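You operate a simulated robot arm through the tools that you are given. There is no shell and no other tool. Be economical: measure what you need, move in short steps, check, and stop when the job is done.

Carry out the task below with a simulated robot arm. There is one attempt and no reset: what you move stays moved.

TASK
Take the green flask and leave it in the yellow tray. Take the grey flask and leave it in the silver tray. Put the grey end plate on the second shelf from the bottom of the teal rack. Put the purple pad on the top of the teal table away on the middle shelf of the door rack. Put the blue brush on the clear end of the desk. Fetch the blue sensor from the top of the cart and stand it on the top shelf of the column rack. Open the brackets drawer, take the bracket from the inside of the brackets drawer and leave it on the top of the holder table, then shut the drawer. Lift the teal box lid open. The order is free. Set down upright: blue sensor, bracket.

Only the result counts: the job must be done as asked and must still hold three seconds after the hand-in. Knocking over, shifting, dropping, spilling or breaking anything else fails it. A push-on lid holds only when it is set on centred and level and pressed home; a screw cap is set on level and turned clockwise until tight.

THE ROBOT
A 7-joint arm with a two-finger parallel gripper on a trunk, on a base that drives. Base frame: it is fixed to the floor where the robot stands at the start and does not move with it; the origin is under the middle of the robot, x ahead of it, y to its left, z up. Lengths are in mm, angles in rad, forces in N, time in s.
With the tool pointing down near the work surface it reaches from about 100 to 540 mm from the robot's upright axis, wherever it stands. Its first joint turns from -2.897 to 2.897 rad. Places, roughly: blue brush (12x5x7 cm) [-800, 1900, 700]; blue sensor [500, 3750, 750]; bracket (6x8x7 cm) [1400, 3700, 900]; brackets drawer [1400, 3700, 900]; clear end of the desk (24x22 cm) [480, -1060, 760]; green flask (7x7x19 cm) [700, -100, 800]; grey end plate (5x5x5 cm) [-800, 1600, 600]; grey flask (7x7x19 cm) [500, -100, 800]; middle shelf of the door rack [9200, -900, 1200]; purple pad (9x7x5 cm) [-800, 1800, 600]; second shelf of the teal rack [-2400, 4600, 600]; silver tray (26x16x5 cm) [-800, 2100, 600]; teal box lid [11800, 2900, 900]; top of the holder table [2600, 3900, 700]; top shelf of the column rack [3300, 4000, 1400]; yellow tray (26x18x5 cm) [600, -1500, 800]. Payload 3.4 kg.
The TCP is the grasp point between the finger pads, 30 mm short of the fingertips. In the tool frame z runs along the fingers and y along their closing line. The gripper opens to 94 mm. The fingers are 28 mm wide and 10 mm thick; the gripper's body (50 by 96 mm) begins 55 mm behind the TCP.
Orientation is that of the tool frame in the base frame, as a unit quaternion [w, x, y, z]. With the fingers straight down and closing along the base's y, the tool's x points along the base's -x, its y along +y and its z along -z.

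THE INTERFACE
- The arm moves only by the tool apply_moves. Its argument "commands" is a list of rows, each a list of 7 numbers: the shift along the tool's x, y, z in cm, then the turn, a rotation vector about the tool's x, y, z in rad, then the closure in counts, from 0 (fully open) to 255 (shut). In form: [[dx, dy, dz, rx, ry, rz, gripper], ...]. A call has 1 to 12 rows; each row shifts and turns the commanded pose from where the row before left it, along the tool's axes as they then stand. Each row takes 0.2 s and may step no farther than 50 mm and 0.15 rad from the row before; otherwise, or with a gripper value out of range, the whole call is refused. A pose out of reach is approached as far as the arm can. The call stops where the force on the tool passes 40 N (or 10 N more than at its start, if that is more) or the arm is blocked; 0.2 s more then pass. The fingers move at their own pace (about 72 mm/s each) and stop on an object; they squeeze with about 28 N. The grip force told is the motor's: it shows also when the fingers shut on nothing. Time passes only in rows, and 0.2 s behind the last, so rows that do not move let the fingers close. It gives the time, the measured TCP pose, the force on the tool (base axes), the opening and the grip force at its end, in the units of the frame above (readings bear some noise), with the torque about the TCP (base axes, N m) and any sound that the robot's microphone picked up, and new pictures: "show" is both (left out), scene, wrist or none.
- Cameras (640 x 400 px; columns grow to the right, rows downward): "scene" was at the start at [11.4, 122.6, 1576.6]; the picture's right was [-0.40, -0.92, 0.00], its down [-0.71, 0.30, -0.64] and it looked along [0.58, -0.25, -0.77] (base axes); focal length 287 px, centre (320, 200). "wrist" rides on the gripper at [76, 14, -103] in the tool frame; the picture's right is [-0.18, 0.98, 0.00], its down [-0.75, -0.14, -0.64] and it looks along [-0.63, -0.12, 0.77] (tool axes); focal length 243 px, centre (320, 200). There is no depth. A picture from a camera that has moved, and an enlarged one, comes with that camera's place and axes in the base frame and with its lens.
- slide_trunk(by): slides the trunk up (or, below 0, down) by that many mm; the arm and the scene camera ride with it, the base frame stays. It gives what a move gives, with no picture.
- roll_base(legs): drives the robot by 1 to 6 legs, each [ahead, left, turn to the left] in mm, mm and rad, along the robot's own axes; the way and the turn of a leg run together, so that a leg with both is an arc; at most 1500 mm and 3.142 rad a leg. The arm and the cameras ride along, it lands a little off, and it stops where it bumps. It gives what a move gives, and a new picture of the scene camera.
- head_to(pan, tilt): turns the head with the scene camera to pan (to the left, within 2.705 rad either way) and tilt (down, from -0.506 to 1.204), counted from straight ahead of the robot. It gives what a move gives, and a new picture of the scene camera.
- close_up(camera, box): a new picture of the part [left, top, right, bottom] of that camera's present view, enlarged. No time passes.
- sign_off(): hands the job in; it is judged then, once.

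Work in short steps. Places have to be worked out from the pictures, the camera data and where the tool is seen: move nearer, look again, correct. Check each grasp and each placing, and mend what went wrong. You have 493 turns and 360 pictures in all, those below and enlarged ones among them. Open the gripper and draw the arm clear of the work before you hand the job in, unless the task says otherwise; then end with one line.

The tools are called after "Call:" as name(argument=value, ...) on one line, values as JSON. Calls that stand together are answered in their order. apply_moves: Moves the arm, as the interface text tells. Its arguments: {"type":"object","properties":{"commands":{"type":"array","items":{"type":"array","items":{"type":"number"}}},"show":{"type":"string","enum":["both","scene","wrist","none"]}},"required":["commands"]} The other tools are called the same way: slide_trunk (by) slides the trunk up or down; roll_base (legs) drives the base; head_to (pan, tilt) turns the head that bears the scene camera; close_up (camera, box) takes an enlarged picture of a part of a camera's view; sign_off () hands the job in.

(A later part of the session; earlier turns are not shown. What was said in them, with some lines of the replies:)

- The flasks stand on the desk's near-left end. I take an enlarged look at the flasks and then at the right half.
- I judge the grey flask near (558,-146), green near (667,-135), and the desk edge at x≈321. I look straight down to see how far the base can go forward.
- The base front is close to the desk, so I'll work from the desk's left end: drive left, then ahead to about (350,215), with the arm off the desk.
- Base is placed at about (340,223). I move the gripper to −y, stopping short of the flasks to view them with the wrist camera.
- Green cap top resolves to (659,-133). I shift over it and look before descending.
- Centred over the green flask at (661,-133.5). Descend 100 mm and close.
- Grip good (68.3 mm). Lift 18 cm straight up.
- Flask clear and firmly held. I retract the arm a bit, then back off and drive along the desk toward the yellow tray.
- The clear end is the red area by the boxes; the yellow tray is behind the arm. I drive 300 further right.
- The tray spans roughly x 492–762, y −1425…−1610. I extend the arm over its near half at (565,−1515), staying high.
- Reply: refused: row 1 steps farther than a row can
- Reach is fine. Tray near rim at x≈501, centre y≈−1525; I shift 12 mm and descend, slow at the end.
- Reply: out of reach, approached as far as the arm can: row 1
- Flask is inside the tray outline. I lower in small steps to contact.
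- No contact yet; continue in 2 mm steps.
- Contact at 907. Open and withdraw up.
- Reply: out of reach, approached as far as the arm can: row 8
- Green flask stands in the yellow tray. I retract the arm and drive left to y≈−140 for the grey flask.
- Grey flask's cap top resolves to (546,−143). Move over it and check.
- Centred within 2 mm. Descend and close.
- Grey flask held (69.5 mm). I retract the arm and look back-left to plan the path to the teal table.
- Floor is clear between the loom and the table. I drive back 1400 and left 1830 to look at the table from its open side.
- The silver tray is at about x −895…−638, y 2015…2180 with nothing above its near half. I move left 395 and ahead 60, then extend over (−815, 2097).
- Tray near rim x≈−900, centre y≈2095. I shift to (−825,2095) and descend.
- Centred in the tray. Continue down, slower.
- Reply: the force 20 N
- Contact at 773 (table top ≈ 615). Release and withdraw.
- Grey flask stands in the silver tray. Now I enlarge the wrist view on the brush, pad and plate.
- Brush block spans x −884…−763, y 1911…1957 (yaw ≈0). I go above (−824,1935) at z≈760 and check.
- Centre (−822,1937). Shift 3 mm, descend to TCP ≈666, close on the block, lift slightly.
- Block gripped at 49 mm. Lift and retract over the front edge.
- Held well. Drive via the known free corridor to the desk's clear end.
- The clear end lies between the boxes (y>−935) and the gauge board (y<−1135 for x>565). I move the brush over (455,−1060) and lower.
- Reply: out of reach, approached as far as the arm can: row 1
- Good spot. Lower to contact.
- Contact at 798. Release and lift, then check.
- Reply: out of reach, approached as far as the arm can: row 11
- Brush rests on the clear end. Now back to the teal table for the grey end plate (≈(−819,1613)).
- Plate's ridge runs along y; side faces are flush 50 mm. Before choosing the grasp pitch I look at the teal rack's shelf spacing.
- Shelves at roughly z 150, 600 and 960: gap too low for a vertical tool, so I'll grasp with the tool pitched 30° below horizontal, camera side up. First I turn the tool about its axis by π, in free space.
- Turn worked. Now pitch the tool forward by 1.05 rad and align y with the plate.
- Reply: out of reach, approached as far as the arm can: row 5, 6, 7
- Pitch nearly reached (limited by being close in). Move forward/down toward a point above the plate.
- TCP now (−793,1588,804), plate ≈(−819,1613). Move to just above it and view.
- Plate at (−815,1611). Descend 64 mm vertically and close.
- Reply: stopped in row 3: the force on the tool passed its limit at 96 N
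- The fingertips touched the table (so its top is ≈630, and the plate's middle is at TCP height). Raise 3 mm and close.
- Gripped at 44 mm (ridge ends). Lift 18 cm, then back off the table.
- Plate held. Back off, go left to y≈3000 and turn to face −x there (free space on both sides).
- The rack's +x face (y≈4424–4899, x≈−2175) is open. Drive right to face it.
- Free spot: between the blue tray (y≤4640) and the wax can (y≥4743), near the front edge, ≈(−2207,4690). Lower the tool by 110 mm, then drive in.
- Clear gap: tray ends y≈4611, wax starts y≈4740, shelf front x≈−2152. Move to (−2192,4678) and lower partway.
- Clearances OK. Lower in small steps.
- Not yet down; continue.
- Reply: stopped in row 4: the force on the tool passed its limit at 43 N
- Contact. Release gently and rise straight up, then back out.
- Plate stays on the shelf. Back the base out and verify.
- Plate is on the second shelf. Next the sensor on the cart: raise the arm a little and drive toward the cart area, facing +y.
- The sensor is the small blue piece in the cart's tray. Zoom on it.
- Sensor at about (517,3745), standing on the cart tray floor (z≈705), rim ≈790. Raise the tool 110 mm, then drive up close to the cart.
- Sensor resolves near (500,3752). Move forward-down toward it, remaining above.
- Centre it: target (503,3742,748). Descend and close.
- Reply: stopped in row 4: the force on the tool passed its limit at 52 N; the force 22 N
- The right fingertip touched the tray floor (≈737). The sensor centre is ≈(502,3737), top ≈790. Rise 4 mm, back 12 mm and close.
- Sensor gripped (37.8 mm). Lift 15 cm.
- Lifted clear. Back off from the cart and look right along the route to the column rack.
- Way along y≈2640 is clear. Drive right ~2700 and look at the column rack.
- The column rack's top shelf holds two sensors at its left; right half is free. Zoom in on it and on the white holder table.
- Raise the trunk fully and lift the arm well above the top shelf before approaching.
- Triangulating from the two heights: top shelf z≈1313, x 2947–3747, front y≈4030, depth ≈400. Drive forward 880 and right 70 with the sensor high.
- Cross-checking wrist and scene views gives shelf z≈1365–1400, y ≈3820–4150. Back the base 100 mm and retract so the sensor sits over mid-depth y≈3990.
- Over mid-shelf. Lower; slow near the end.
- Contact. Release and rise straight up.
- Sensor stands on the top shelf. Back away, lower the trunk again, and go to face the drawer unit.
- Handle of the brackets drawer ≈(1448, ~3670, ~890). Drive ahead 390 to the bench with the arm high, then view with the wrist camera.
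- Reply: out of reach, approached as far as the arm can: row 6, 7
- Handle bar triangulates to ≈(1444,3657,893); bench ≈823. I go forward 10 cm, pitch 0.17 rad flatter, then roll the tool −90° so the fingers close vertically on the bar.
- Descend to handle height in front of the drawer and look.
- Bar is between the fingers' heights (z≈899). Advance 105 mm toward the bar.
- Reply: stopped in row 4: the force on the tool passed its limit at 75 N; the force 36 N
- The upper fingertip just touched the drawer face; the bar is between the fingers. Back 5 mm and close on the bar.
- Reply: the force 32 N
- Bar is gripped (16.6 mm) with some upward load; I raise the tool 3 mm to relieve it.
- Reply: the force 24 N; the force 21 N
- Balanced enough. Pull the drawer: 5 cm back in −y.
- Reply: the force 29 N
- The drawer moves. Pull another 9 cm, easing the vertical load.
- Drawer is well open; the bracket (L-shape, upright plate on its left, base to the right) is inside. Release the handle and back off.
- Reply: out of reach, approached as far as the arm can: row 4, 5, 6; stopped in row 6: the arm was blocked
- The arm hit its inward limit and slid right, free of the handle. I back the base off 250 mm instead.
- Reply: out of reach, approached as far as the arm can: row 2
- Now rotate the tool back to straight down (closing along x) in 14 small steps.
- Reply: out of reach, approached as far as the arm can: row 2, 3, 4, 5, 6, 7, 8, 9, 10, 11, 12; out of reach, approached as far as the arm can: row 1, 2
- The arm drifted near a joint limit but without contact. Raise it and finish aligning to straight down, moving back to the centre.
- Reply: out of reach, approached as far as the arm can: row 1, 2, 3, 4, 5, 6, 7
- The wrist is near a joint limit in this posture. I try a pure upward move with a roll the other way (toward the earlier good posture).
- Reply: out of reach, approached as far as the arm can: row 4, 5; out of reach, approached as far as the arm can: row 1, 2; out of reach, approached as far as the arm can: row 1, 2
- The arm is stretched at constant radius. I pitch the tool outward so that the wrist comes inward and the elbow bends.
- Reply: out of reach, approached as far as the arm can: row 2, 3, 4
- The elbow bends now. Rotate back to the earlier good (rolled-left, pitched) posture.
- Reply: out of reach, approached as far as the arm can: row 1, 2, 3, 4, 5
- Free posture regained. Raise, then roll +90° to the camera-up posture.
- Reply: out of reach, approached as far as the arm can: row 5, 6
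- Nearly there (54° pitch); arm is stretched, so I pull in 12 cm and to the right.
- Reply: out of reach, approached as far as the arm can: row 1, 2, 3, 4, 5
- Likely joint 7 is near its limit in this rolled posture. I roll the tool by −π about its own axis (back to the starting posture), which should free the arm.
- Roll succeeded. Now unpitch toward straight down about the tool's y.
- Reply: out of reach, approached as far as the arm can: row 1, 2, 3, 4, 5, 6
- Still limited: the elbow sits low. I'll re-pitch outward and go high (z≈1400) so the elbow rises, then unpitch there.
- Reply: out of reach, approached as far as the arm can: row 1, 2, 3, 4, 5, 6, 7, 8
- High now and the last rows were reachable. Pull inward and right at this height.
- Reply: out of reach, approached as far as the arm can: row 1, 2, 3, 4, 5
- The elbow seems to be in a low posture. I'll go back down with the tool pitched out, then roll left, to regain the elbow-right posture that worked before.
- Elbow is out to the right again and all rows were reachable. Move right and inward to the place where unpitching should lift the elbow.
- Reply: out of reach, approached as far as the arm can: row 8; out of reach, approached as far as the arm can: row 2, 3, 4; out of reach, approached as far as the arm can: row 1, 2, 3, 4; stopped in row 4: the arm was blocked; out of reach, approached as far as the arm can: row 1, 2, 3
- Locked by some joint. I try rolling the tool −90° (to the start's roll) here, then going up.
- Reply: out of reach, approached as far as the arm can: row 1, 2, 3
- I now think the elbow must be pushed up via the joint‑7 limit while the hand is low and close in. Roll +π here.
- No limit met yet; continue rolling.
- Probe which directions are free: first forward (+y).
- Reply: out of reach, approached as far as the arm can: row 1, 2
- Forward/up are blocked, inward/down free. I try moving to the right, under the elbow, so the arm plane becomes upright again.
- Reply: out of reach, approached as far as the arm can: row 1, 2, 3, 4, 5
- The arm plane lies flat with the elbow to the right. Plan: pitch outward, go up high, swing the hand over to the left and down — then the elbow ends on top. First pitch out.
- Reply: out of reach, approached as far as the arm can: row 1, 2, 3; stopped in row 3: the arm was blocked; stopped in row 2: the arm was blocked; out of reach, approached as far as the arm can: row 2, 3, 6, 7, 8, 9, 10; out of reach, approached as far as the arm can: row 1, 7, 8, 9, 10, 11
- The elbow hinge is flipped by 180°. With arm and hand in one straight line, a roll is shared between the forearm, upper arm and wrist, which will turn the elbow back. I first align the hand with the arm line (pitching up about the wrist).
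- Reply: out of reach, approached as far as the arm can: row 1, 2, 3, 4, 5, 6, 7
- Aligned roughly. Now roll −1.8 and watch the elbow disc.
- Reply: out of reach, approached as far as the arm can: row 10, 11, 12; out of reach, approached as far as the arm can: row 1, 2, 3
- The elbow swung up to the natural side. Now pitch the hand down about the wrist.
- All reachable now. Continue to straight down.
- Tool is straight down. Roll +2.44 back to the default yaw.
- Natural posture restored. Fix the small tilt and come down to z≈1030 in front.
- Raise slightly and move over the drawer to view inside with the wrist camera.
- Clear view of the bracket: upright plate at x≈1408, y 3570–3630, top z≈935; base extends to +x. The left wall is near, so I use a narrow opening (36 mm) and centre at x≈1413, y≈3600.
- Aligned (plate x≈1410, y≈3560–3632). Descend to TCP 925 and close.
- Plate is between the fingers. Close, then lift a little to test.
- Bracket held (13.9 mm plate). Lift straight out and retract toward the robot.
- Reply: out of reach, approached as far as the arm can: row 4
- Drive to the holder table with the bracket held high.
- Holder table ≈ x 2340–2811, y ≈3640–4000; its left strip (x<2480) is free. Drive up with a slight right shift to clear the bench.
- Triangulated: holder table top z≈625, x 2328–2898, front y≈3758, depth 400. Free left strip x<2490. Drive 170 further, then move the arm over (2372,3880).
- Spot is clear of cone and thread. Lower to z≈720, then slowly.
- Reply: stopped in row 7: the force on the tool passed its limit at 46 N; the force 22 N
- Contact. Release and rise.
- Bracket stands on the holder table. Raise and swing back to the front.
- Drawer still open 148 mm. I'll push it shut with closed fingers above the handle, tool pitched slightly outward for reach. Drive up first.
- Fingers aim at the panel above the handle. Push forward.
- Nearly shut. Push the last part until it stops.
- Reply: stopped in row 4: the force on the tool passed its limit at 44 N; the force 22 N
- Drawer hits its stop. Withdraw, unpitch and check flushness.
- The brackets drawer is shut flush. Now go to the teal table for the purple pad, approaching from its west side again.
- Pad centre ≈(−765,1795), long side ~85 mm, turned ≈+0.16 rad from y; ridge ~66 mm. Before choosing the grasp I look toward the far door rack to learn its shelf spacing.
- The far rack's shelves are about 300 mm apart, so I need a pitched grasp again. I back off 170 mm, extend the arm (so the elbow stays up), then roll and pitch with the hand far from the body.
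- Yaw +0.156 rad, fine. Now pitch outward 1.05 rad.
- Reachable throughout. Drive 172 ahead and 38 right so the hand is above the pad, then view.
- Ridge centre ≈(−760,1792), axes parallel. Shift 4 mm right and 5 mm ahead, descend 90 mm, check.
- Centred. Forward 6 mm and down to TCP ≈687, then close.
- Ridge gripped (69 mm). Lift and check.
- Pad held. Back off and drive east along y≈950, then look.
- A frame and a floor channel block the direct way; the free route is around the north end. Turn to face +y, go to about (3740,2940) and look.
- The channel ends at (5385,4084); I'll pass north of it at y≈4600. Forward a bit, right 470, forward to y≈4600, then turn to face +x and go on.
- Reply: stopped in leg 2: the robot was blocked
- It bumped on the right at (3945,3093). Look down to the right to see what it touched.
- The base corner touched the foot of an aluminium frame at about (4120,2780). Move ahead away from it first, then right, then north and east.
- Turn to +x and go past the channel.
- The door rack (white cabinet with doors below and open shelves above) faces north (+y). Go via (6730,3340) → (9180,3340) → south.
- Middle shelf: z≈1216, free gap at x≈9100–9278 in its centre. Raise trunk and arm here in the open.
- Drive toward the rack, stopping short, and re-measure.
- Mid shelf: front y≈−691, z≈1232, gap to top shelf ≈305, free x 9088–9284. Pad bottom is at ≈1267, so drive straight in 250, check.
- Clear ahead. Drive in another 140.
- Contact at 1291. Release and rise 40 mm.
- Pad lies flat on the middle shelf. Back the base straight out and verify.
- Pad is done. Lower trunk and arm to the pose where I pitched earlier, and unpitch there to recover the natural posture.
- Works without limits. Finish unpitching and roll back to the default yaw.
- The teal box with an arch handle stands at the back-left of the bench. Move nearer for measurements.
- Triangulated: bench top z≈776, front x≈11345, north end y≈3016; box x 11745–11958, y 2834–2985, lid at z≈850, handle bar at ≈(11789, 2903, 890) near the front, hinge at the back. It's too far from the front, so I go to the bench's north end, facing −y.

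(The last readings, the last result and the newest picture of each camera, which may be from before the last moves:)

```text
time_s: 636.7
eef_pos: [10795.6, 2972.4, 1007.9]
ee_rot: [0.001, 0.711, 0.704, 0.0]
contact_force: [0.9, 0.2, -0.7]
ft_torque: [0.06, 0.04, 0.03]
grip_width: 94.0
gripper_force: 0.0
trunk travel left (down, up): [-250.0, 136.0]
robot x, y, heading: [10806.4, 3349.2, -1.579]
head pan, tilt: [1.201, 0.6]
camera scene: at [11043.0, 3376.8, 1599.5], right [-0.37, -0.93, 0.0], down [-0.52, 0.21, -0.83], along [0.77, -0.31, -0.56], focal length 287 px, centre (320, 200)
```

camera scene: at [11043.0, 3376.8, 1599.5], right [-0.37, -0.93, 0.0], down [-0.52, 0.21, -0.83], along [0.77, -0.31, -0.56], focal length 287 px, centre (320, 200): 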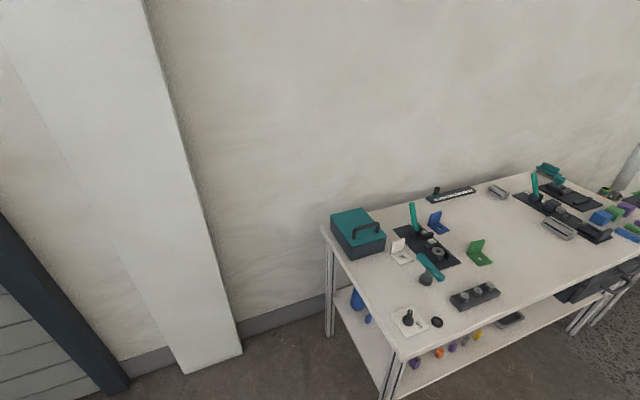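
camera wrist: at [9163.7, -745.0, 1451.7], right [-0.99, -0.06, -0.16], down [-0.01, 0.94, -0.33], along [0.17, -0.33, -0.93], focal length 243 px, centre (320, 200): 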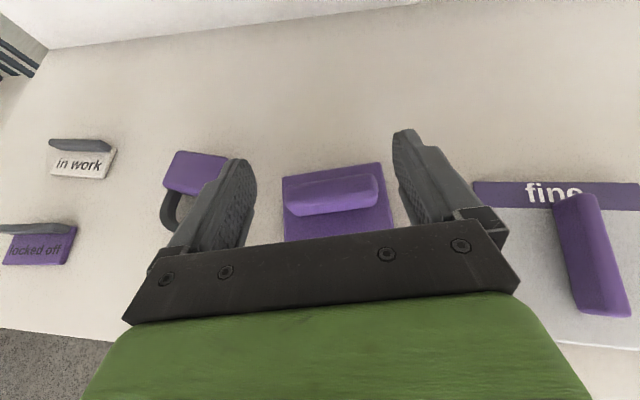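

Pillar face x≈11990, bench end y≈3000. Strafe left (+x) 840 to the box.

Call:
roll_base(legs=[[0, 830, 0.009]])

Call:
head_to(pan=0.3, tilt=1.0)

Call:
apply_moves(commands=[[0, 0, 0, 0, 0, 0, 0]], show="wrist")

```text
time_s: 641.1
eef_pos: [11622.6, 2968.3, 1008.5]
ee_rot: [0.0, 0.707, 0.707, -0.001]
contact_force: [-0.3, -0.4, -0.1]
ft_torque: [0.02, 0.0, 0.0]
grip_width: 93.9
gripper_force: 0.1
trunk travel left (down, up): [-250.0, 136.0]
robot x, y, heading: [11631.0, 3343.6, -1.572]
head pan, tilt: [1.201, 0.6]
camera scene: at [11864.9, 3374.0, 1599.4], right [-0.36, -0.93, 0.0], down [-0.53, 0.21, -0.82], along [0.77, -0.3, -0.57], focal length 287 px, centre (320, 200)
```

scene: 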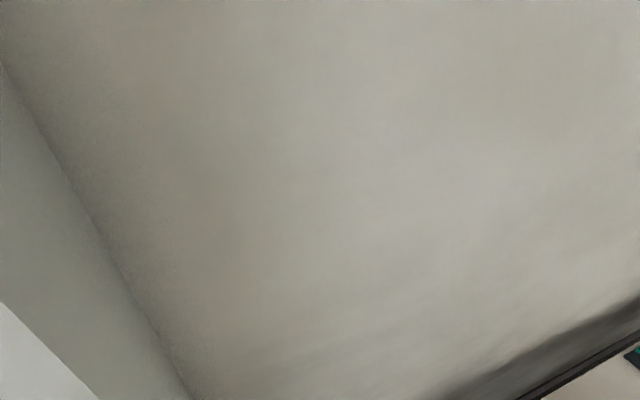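

```text
time_s: 642.3
eef_pos: [11622.1, 2967.6, 1008.0]
ee_rot: [0.0, 0.707, 0.707, 0.0]
contact_force: [0.0, 1.2, -0.5]
ft_torque: [0.01, 0.0, -0.01]
grip_width: 94.3
gripper_force: 0.1
trunk travel left (down, up): [-250.0, 136.0]
robot x, y, heading: [11625.6, 3345.7, -1.572]
head pan, tilt: [0.3, 1.0]
camera scene: at [11802.5, 3339.5, 1567.5], right [-0.96, -0.3, 0.0], down [-0.25, 0.8, -0.54], along [0.16, -0.52, -0.84], focal length 287 px, centre (320, 200)
```

scene: 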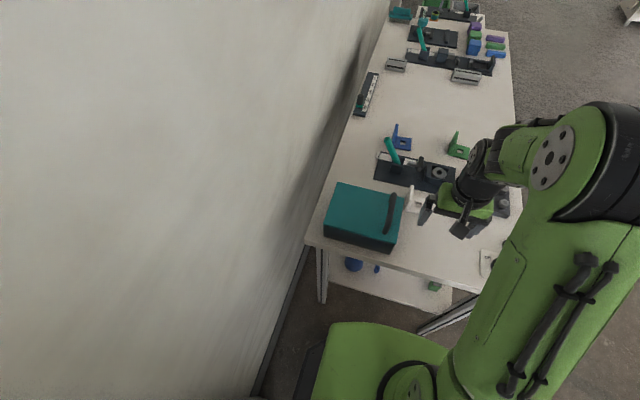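

```text
time_s: 642.7
eef_pos: [11621.8, 2968.3, 1008.9]
ee_rot: [0.0, 0.707, 0.707, -0.001]
contact_force: [-0.7, 0.4, -0.1]
ft_torque: [0.02, -0.03, 0.01]
grip_width: 93.9
gripper_force: 0.0
trunk travel left (down, up): [-250.0, 136.0]
robot x, y, heading: [11631.3, 3346.1, -1.572]
head pan, tilt: [0.3, 1.0]
camera wrist: at [11637.1, 3044.5, 1111.5], right [0.98, -0.18, 0.0], down [-0.14, -0.75, 0.64], along [-0.12, -0.63, -0.77], focal length 243 px, centre (320, 200)
```

wrist: 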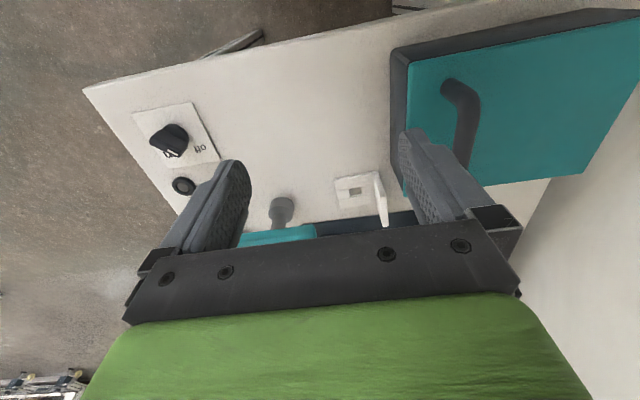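

Box refined: lid x 11702–11902, y 2805–2983; handle bar ≈x 11745, y 2850–2950. Move above it (staying at z 1008) and look.

Call:
apply_moves(commands=[[-2.3, 4.1, 0, 0, 0, 0, 0], [-2.3, 4.1, 0, 0, 0, 0, 0], [-2.2, 4.1, 0, 0, 0, 0, 0], [0, 0, 0, 0, 0, 0, 0]], show="wrist")

```text
time_s: 643.7
eef_pos: [11744.5, 2899.9, 1011.0]
ee_rot: [0.001, 0.706, 0.708, -0.001]
contact_force: [0.3, 0.9, 0.1]
ft_torque: [0.0, 0.0, 0.0]
grip_width: 93.8
gripper_force: 0.0
trunk travel left (down, up): [-250.0, 136.0]
robot x, y, heading: [11629.3, 3346.6, -1.569]
head pan, tilt: [0.3, 1.0]
camera wrist: at [11759.7, 2977.3, 1113.2], right [0.98, -0.18, 0.0], down [-0.14, -0.75, 0.64], along [-0.12, -0.63, -0.77], focal length 243 px, centre (320, 200)
```

wrist: 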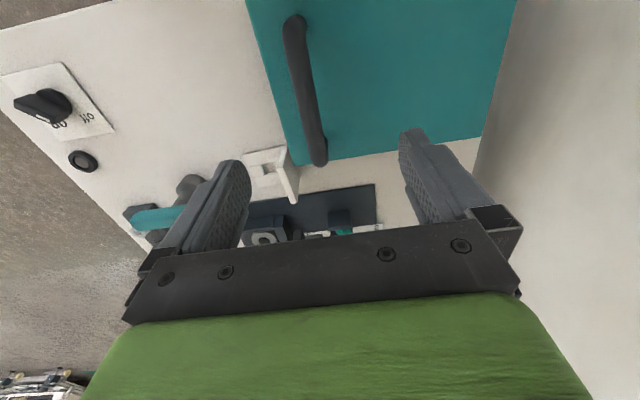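

Bar ≈x 11735, y 2854–2964. Shift over it and descend to tips just above it.

Call:
apply_moves(commands=[[0.9, -0.9, 2, 0, 0, 0, 0], [0, 0, 3, 0, 0, 0, 0], [0, 0, 2.5, 0, 0, 0, 0], [0, 0, 0, 0, 0, 0, 0]])

Call:
close_up(camera="scene", box=[300, 130, 500, 280])

```text
time_s: 644.7
eef_pos: [11735.2, 2910.2, 933.9]
ee_rot: [0.0, 0.707, 0.708, 0.0]
contact_force: [-0.3, 0.1, -0.2]
ft_torque: [0.02, 0.0, 0.01]
grip_width: 93.9
gripper_force: 0.1
trunk travel left (down, up): [-250.0, 136.0]
robot x, y, heading: [11628.7, 3344.2, -1.572]
head pan, tilt: [0.3, 1.0]
camera scene: at [11802.5, 3339.7, 1567.5], right [-0.96, -0.29, 0.0], down [-0.25, 0.8, -0.54], along [0.16, -0.52, -0.84], focal length 287 px, centre (320, 200)
camera wrist: at [11751.3, 2986.0, 1037.4], right [0.98, -0.18, 0.0], down [-0.14, -0.75, 0.64], along [-0.12, -0.63, -0.77], focal length 243 px, centre (320, 200)
```

scene: 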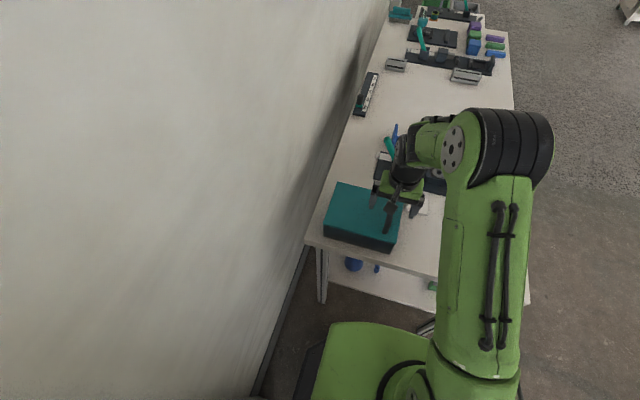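
wrist: 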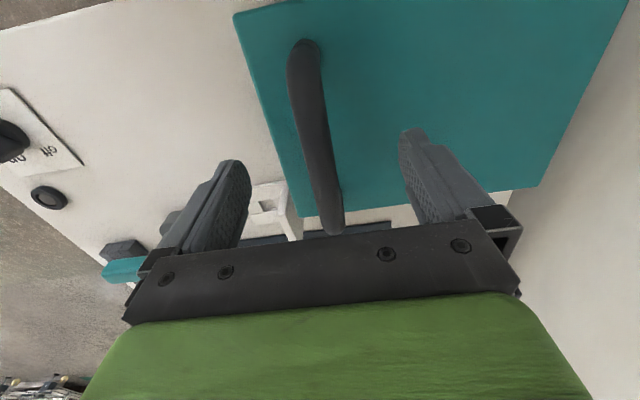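

```text
2.67 times, centred on (400, 205) of scene
camera zoom: at [11802.5, 3339.7, 1567.5], right [-0.96, -0.29, 0.0], down [-0.25, 0.8, -0.54], along [0.16, -0.52, -0.84], focal length 766 px, centre (107, 187)
```

zoom: 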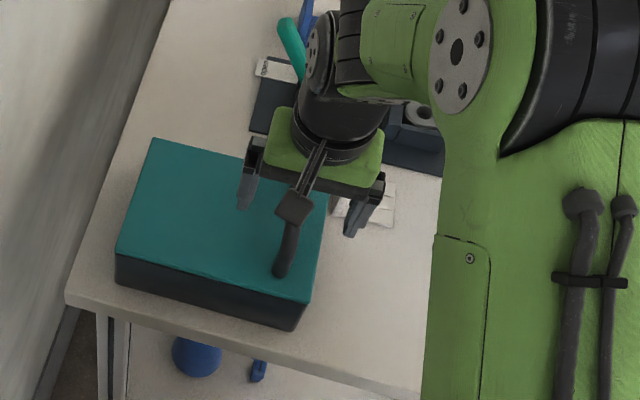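

Bar is centred between the fingers. Descend 30 mm and close on it.

Call:
apply_moves(commands=[[0, 0.3, 1.5, 0, 0, 0, 0], [0, 0, 1.5, 0, 0, 0, 0], [0, 0, 0, 0, 0, 0, 0], [0, 0, 0, 0, 0, 0, 255], [0, 0, 0, 0, 0, 0, 255], [0, 0, 0, 0, 0, 0, 255], [0, 0, 0, 0, 0, 0, 255]], show="wrist")

```text
time_s: 645.3
eef_pos: [11740.3, 2907.4, 910.9]
ee_rot: [0.004, 0.705, 0.709, 0.0]
contact_force: [-2.3, 5.5, 18.3]
ft_torque: [0.43, -0.75, 0.3]
grip_width: 92.6
gripper_force: 0.0
trunk travel left (down, up): [-250.0, 136.0]
robot x, y, heading: [11629.7, 3344.1, -1.572]
head pan, tilt: [0.3, 1.0]
stopped in row 3: the force on the tool passed its limit at 45 N (the readings are from after the stop); the commanded pose is now the measured one
camera wrist: at [11755.0, 2985.3, 1013.2], right [0.98, -0.18, 0.01], down [-0.14, -0.75, 0.65], along [-0.11, -0.64, -0.76], focal length 243 px, centre (320, 200)
```

wrist: 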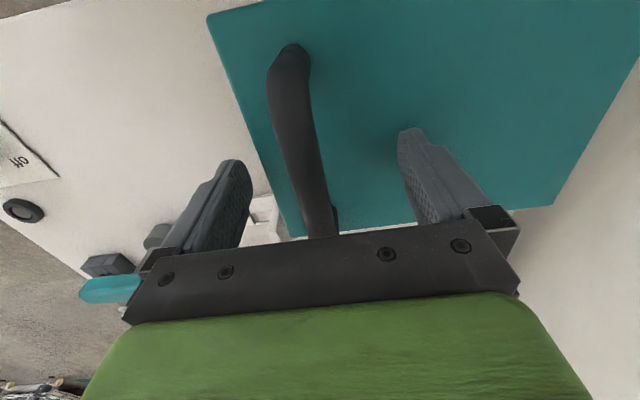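

The fingertip touched the lid at z≈881, so the lid is higher than estimated and the bar is near TCP height. Raise 10 mm and close.

Call:
apply_moves(commands=[[0, 0, -1.0, 0, 0, 0, 0], [0, 0, 0, 0, 0, 0, 255], [0, 0, 0, 0, 0, 0, 255], [0, 0, 0, 0, 0, 0, 255], [0, 0, 0, 0, 0, 0, 255], [0, 0, 0, 0, 0, 0, 255]], show="wrist")

```text
time_s: 646.7
eef_pos: [11738.6, 2907.7, 918.9]
ee_rot: [0.003, 0.708, 0.707, 0.0]
contact_force: [-12.4, 0.1, -1.4]
ft_torque: [-0.17, 0.07, -0.15]
grip_width: 20.3
gripper_force: 44.8
trunk travel left (down, up): [-250.0, 136.0]
robot x, y, heading: [11628.4, 3347.7, -1.57]
head pan, tilt: [0.3, 1.0]
camera wrist: at [11752.8, 2984.3, 1021.7], right [0.98, -0.18, 0.0], down [-0.14, -0.75, 0.65], along [-0.12, -0.64, -0.76], focal length 243 px, centre (320, 200)
```

wrist: 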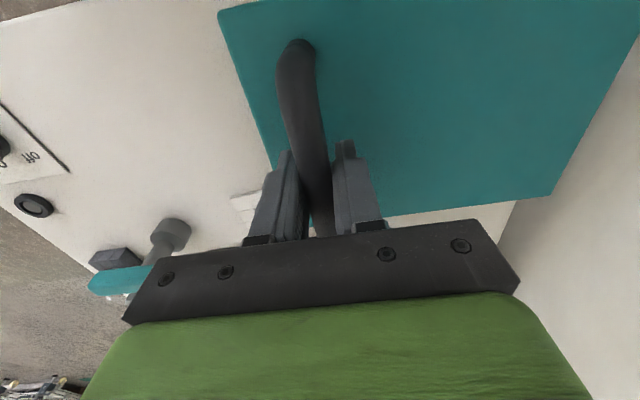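

Bar gripped. Lift along the arc about the hinge (≈x 11898, z 875): first 30°.

Call:
apply_moves(commands=[[0, 0.5, -1.35, 0, 0, 0, 255], [0, 0.54, -1.35, 0, 0, 0, 255], [0, 0.74, -1.25, 0, 0, 0, 255], [0, 0.74, -1.25, 0, 0, 0, 255], [0, 0.95, -1.1, 0, 0, 0, 255], [0, 0.95, -1.1, 0, 0, 0, 255], [0, 0, 0, 0, 0, 0, 255]])

```text
time_s: 648.3
eef_pos: [11778.9, 2907.4, 995.3]
ee_rot: [0.005, 0.708, 0.707, -0.002]
contact_force: [-25.2, -6.7, 18.0]
ft_torque: [-0.3, -0.01, -0.34]
grip_width: 20.3
gripper_force: 44.6
trunk travel left (down, up): [-250.0, 136.0]
robot x, y, heading: [11629.1, 3348.6, -1.567]
head pan, tilt: [0.3, 1.0]
camera scene: at [11796.7, 3340.0, 1568.3], right [-0.96, -0.29, 0.0], down [-0.25, 0.8, -0.54], along [0.16, -0.52, -0.84], focal length 287 px, centre (320, 200)
camera wrist: at [11794.3, 2984.9, 1098.2], right [0.98, -0.19, 0.01], down [-0.15, -0.75, 0.65], along [-0.12, -0.64, -0.76], focal length 243 px, centre (320, 200)
```

scene: 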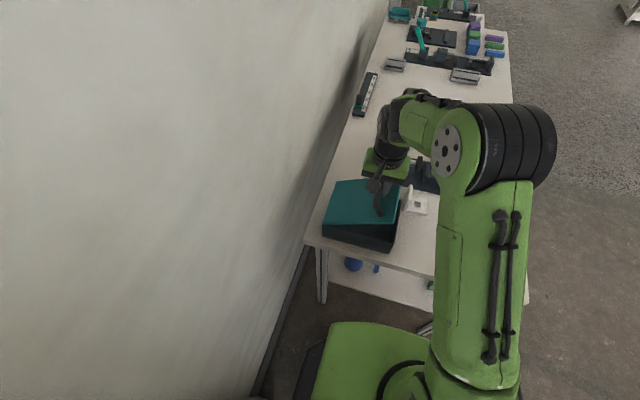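
wrist: 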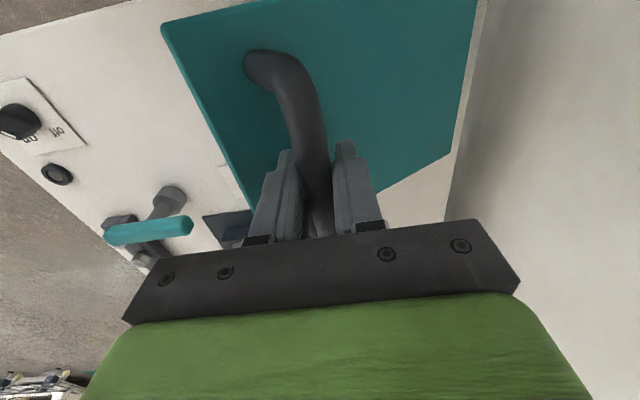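

Lid opens; the force shows the true radius is larger (hinge ≈x 11915, r≈183). Continue the arc with the corrected path to ~50° lid angle.

Call:
apply_moves(commands=[[0, 0.0, -0.5, 0, 0, 0, 255], [0, 0.75, -0.9, 0, 0, 0, 255], [0, 0.9, -0.8, 0, 0, 0, 255], [0, 1.0, -0.75, 0, 0, 0, 255], [0, 1.05, -0.75, 0, 0, 0, 255], [0, 1.1, -0.6, 0, 0, 0, 255], [0, 1.15, -0.6, 0, 0, 0, 255], [0, 0, 0, 0, 0, 0, 255]], show="none")

```text
time_s: 650.1
eef_pos: [11844.3, 2908.4, 1042.2]
ee_rot: [0.001, 0.705, 0.709, 0.001]
contact_force: [0.6, -4.3, -14.5]
ft_torque: [-0.17, -0.07, -0.98]
grip_width: 20.3
gripper_force: 44.7
trunk travel left (down, up): [-250.0, 136.0]
robot x, y, heading: [11633.2, 3344.1, -1.573]
head pan, tilt: [0.3, 1.0]
```

On the circle exactly. Continue to a lid angle of about 85°.

Call:
apply_moves(commands=[[0, 1.15, -0.45, 0, 0, 0, 255], [0, 1.2, -0.35, 0, 0, 0, 255], [0, 1.25, -0.27, 0, 0, 0, 255], [0, 1.25, -0.2, 0, 0, 0, 255], [0, 1.27, -0.1, 0, 0, 0, 255], [0, 1.27, -0.02, 0, 0, 0, 255], [0, 1.27, 0.07, 0, 0, 0, 255], [0, 1.27, 0.15, 0, 0, 0, 255], [0, 0, 0, 0, 0, 0, 255]])

```text
time_s: 652.1
eef_pos: [11941.3, 2907.7, 1054.8]
ee_rot: [0.006, 0.706, 0.708, -0.001]
contact_force: [0.7, -11.3, 9.7]
ft_torque: [-0.55, 0.03, -1.37]
grip_width: 15.7
gripper_force: 45.1
trunk travel left (down, up): [-250.0, 136.0]
robot x, y, heading: [11628.1, 3347.8, -1.567]
head pan, tilt: [0.3, 1.0]
camera scene: at [11801.7, 3337.9, 1567.7], right [-0.96, -0.29, 0.0], down [-0.25, 0.8, -0.54], along [0.16, -0.52, -0.84], focal length 287 px, centre (320, 200)
camera wrist: at [11957.3, 2984.9, 1157.5], right [0.98, -0.18, 0.01], down [-0.14, -0.75, 0.65], along [-0.11, -0.64, -0.76], focal length 243 px, centre (320, 200)
```

scene: 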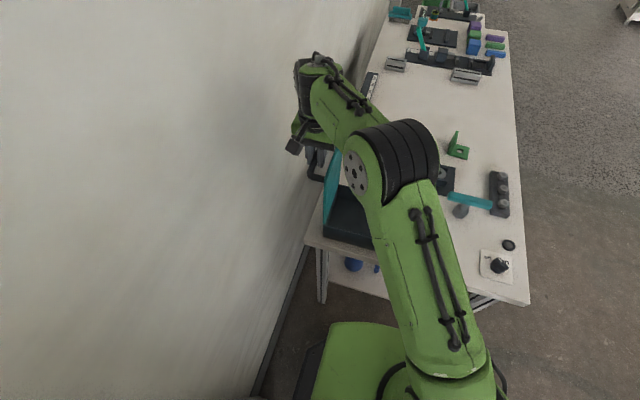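
wrist: 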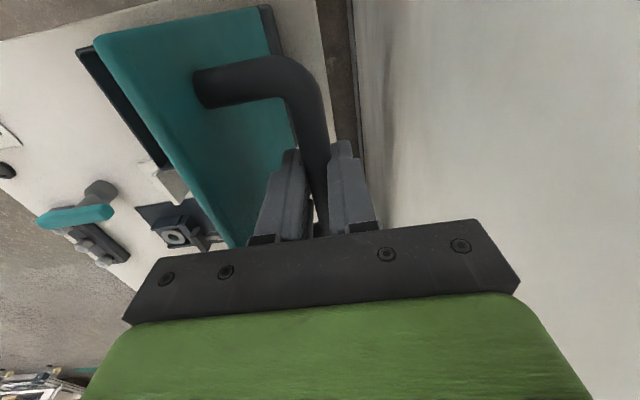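

Lid is near vertical. Continue ~12° further past vertical, gently.

Call:
apply_moves(commands=[[0, 0.9, 0.18, 0, 0, 0, 255], [0, 0.9, 0.25, 0, 0, 0, 255], [0, 0.9, 0.27, 0, 0, 0, 255], [0, 0.9, 0.3, 0, 0, 0, 255], [0, 0, 0, 0, 0, 0, 255]], show="wrist")

```text
time_s: 653.3
eef_pos: [11977.9, 2908.7, 1041.9]
ee_rot: [0.002, 0.706, 0.708, 0.0]
contact_force: [-3.6, -9.3, -6.8]
ft_torque: [-0.79, 0.08, -1.26]
grip_width: 15.6
gripper_force: 45.5
trunk travel left (down, up): [-250.0, 136.0]
robot x, y, heading: [11629.0, 3344.7, -1.571]
head pan, tilt: [0.3, 1.0]
camera wrist: at [11993.6, 2984.8, 1144.9], right [0.98, -0.18, 0.0], down [-0.14, -0.75, 0.64], along [-0.11, -0.63, -0.77], focal length 243 px, centre (320, 200)
```

wrist: 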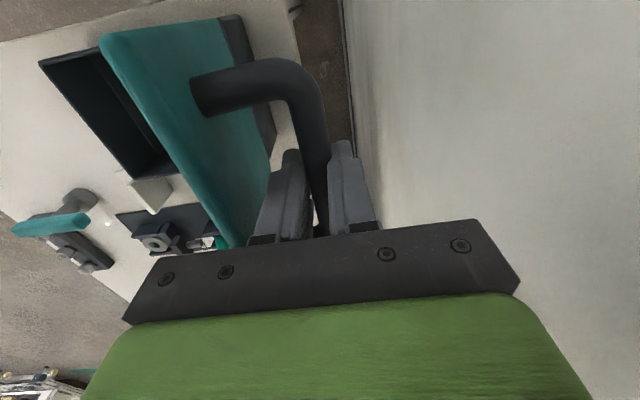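

Lid is past vertical (≈96°). I continue a few degrees to find its resting stop gently.

Call:
apply_moves(commands=[[0, 0.8, 0.3, 0, 0, 0, 255], [0, 0.8, 0.33, 0, 0, 0, 255], [0, 0.8, 0.36, 0, 0, 0, 255], [0, 0, 0, 0, 0, 0, 255]], show="wrist")

```text
time_s: 654.0
eef_pos: [11985.3, 2907.7, 1039.4]
ee_rot: [-0.003, 0.713, 0.701, -0.002]
contact_force: [-22.7, 1.8, 10.9]
ft_torque: [0.88, 0.4, 0.13]
grip_width: 15.4
gripper_force: 44.7
trunk travel left (down, up): [-250.0, 136.0]
robot x, y, heading: [11630.9, 3343.2, -1.574]
head pan, tilt: [0.3, 1.0]
stopped in row 3: the force on the tool passed its limit at 45 N (the readings are from after the stop); the commanded pose is now the measured one
camera wrist: at [12002.7, 2984.2, 1141.8], right [0.98, -0.2, -0.01], down [-0.15, -0.75, 0.64], along [-0.13, -0.63, -0.77], focal length 243 px, centre (320, 200)
```

wrist: 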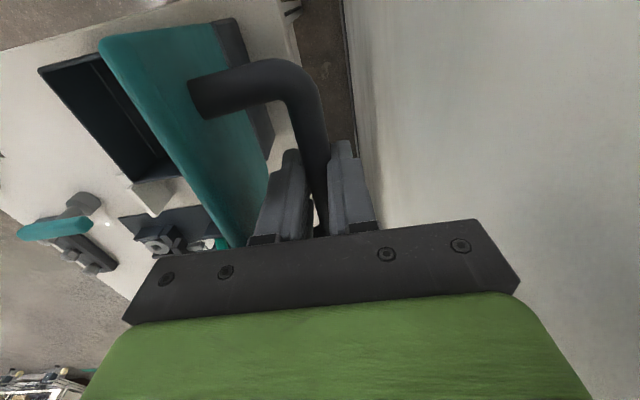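

A stop is reached (~99°). Relax 3 mm, open slightly (34 mm) and rise straight up.

Call:
apply_moves(commands=[[0, -0.2, 0, 0, 0, 0, 255], [0, 0, 0, 0, 0, 0, 200], [0, 0, 0, 0, 0, 0, 165], [0, 0, 0, 0, 0, 0, 165], [0, 0, -1.5, 0, 0, 0, 165], [0, 0, -2.5, 0, 0, 0, 165], [0, 0, -3, 0, 0, 0, 165], [0, 0, 0, 0, 0, 0, 165]])

```text
time_s: 655.8
eef_pos: [11989.6, 2906.9, 1106.8]
ee_rot: [-0.002, 0.71, 0.705, -0.003]
contact_force: [0.3, 0.4, 1.2]
ft_torque: [-0.01, -0.02, 0.03]
grip_width: 33.3
gripper_force: 0.0
trunk travel left (down, up): [-250.0, 136.0]
robot x, y, heading: [11628.8, 3346.0, -1.571]
head pan, tilt: [0.3, 1.0]
camera scene: at [11801.8, 3339.5, 1567.5], right [-0.96, -0.29, 0.0], down [-0.25, 0.8, -0.54], along [0.16, -0.52, -0.84], focal length 287 px, centre (320, 200)
camera wrist: at [12006.3, 2984.0, 1209.8], right [0.98, -0.19, -0.01], down [-0.14, -0.75, 0.64], along [-0.13, -0.63, -0.77], focal length 243 px, centre (320, 200)
```

scene: 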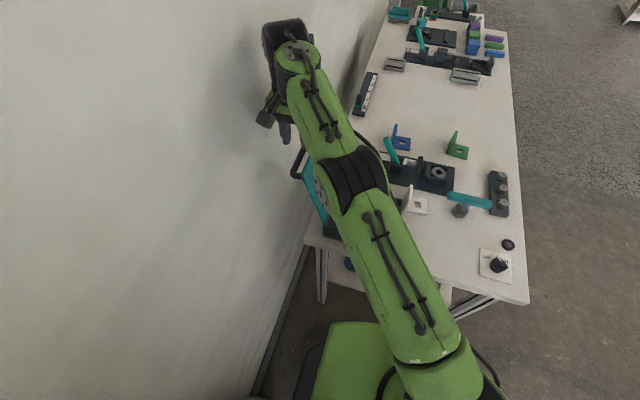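
wrist: 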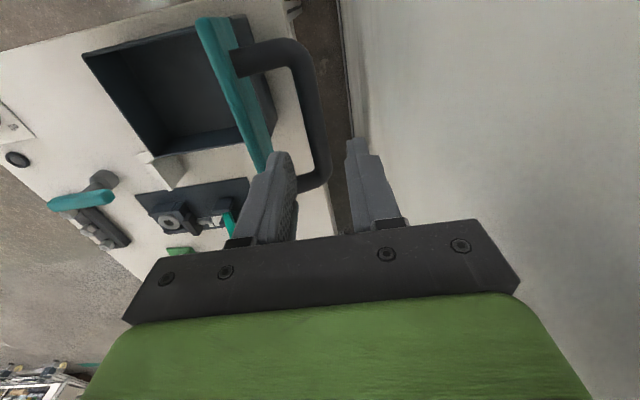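

Lid stays open. Raise further and draw the arm away to the north-west.

Call:
apply_moves(commands=[[0, 0, -3, 0, 0, 0, 165], [0, 0, -3, 0, 0, 0, 165], [3, -3, 0, 0, 0, 0, 165], [3, -3.5, 0, 0, 0, 0, 100], [3, -3.5, 0, 0, 0, 0, 0], [1, -4.5, 0, 0, 0, 0, 0], [0, -4.5, 0, 0, 0, 0, 0], [0, -4.5, 0, 0, 0, 0, 0], [0, -4.5, 0, 0, 0, 0, 0], [0, 0, 0, 0, 0, 0, 0]])

Call:
close_up(camera="scene", box=[260, 130, 420, 280])

```text
time_s: 658.0
eef_pos: [11805.9, 2910.0, 1169.7]
ee_rot: [-0.003, 0.709, 0.705, -0.002]
contact_force: [0.0, -0.5, -0.5]
ft_torque: [0.0, 0.02, 0.02]
grip_width: 94.1
gripper_force: 0.1
out of reach, approached as far as the arm can: row 1, 2, 3, 4, 5, 6
trunk travel left (down, up): [-250.0, 136.0]
robot x, y, heading: [11629.3, 3346.8, -1.576]
head pan, tilt: [0.3, 1.0]
camera scene: at [11802.9, 3338.9, 1567.4], right [-0.96, -0.29, 0.0], down [-0.25, 0.8, -0.54], along [0.16, -0.52, -0.84], focal length 287 px, centre (320, 200)
camera wrist: at [11823.1, 2985.5, 1272.9], right [0.98, -0.19, -0.01], down [-0.14, -0.75, 0.64], along [-0.13, -0.63, -0.77], focal length 243 px, centre (320, 200)
```

scene: 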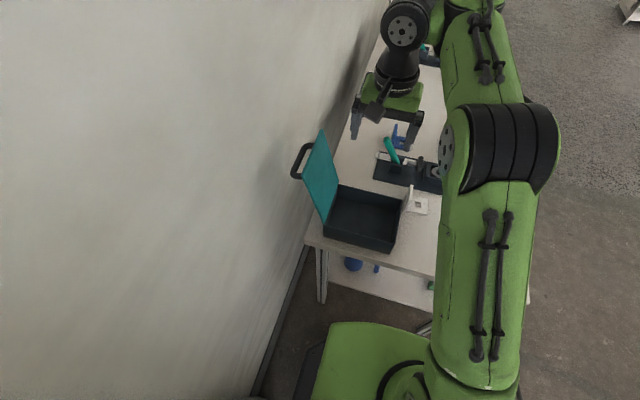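
wrist: 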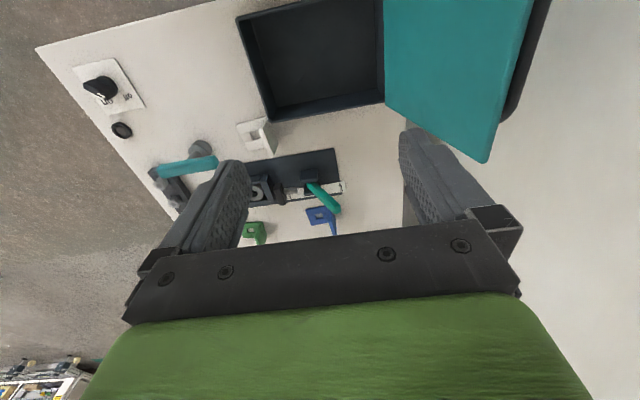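

```text
2.67 times, centred on (340, 205) of scene
camera zoom: at [11802.9, 3338.9, 1567.4], right [-0.96, -0.29, 0.0], down [-0.25, 0.8, -0.54], along [0.16, -0.52, -0.84], focal length 766 px, centre (267, 187)
```

zoom: 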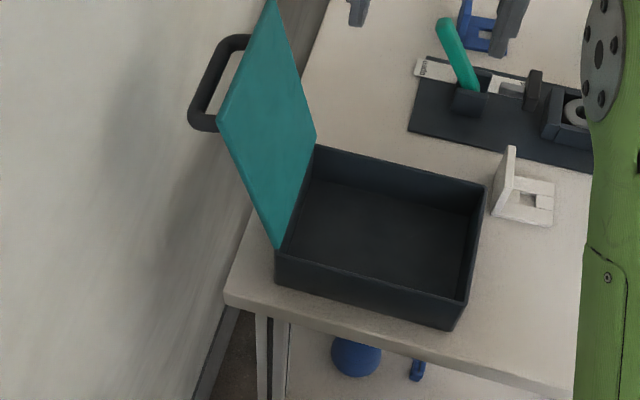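

The lid is open and holding. Draw the robot back clear of the bench.

Call:
roll_base(legs=[[-250, 0, 0]])

Call:
close_up(camera="scene", box=[260, 60, 460, 260])

```text
time_s: 659.8
eef_pos: [11807.3, 3159.5, 1170.4]
ee_rot: [-0.001, 0.708, 0.706, -0.002]
contact_force: [0.9, 0.9, -0.7]
ft_torque: [0.02, 0.0, 0.0]
grip_width: 94.0
gripper_force: 0.0
trunk travel left (down, up): [-250.0, 136.0]
robot x, y, heading: [11629.8, 3595.2, -1.576]
head pan, tilt: [0.3, 1.0]
camera scene: at [11802.4, 3590.1, 1567.5], right [-0.96, -0.29, 0.0], down [-0.25, 0.8, -0.54], along [0.16, -0.52, -0.84], focal length 287 px, centre (320, 200)
```

scene: 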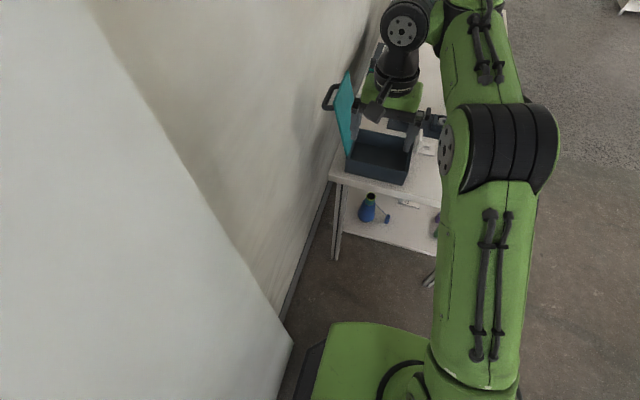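

```text
2.00 times, centred on (360, 160) of scene
camera zoom: at [11802.4, 3590.1, 1567.5], right [-0.96, -0.29, 0.0], down [-0.25, 0.8, -0.54], along [0.16, -0.52, -0.84], focal length 575 px, centre (240, 280)
```

zoom: 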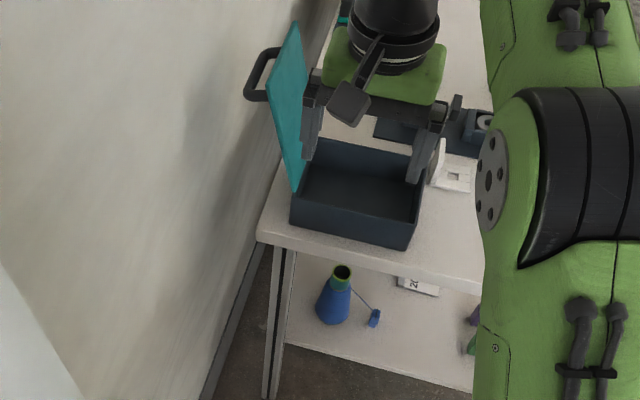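

All tasks appear done, the gripper is open and the arm is clear; I hand in the job.

Call:
sign_off()

```text
The job is handed in.
```

I placed all seven objects where you asked, shut the brackets drawer, and left the teal box lid open at about 99°. The base once bumped the foot of an aluminium frame near (4120, 2780). I saw no sign it had moved, but I can't confirm it didn't.
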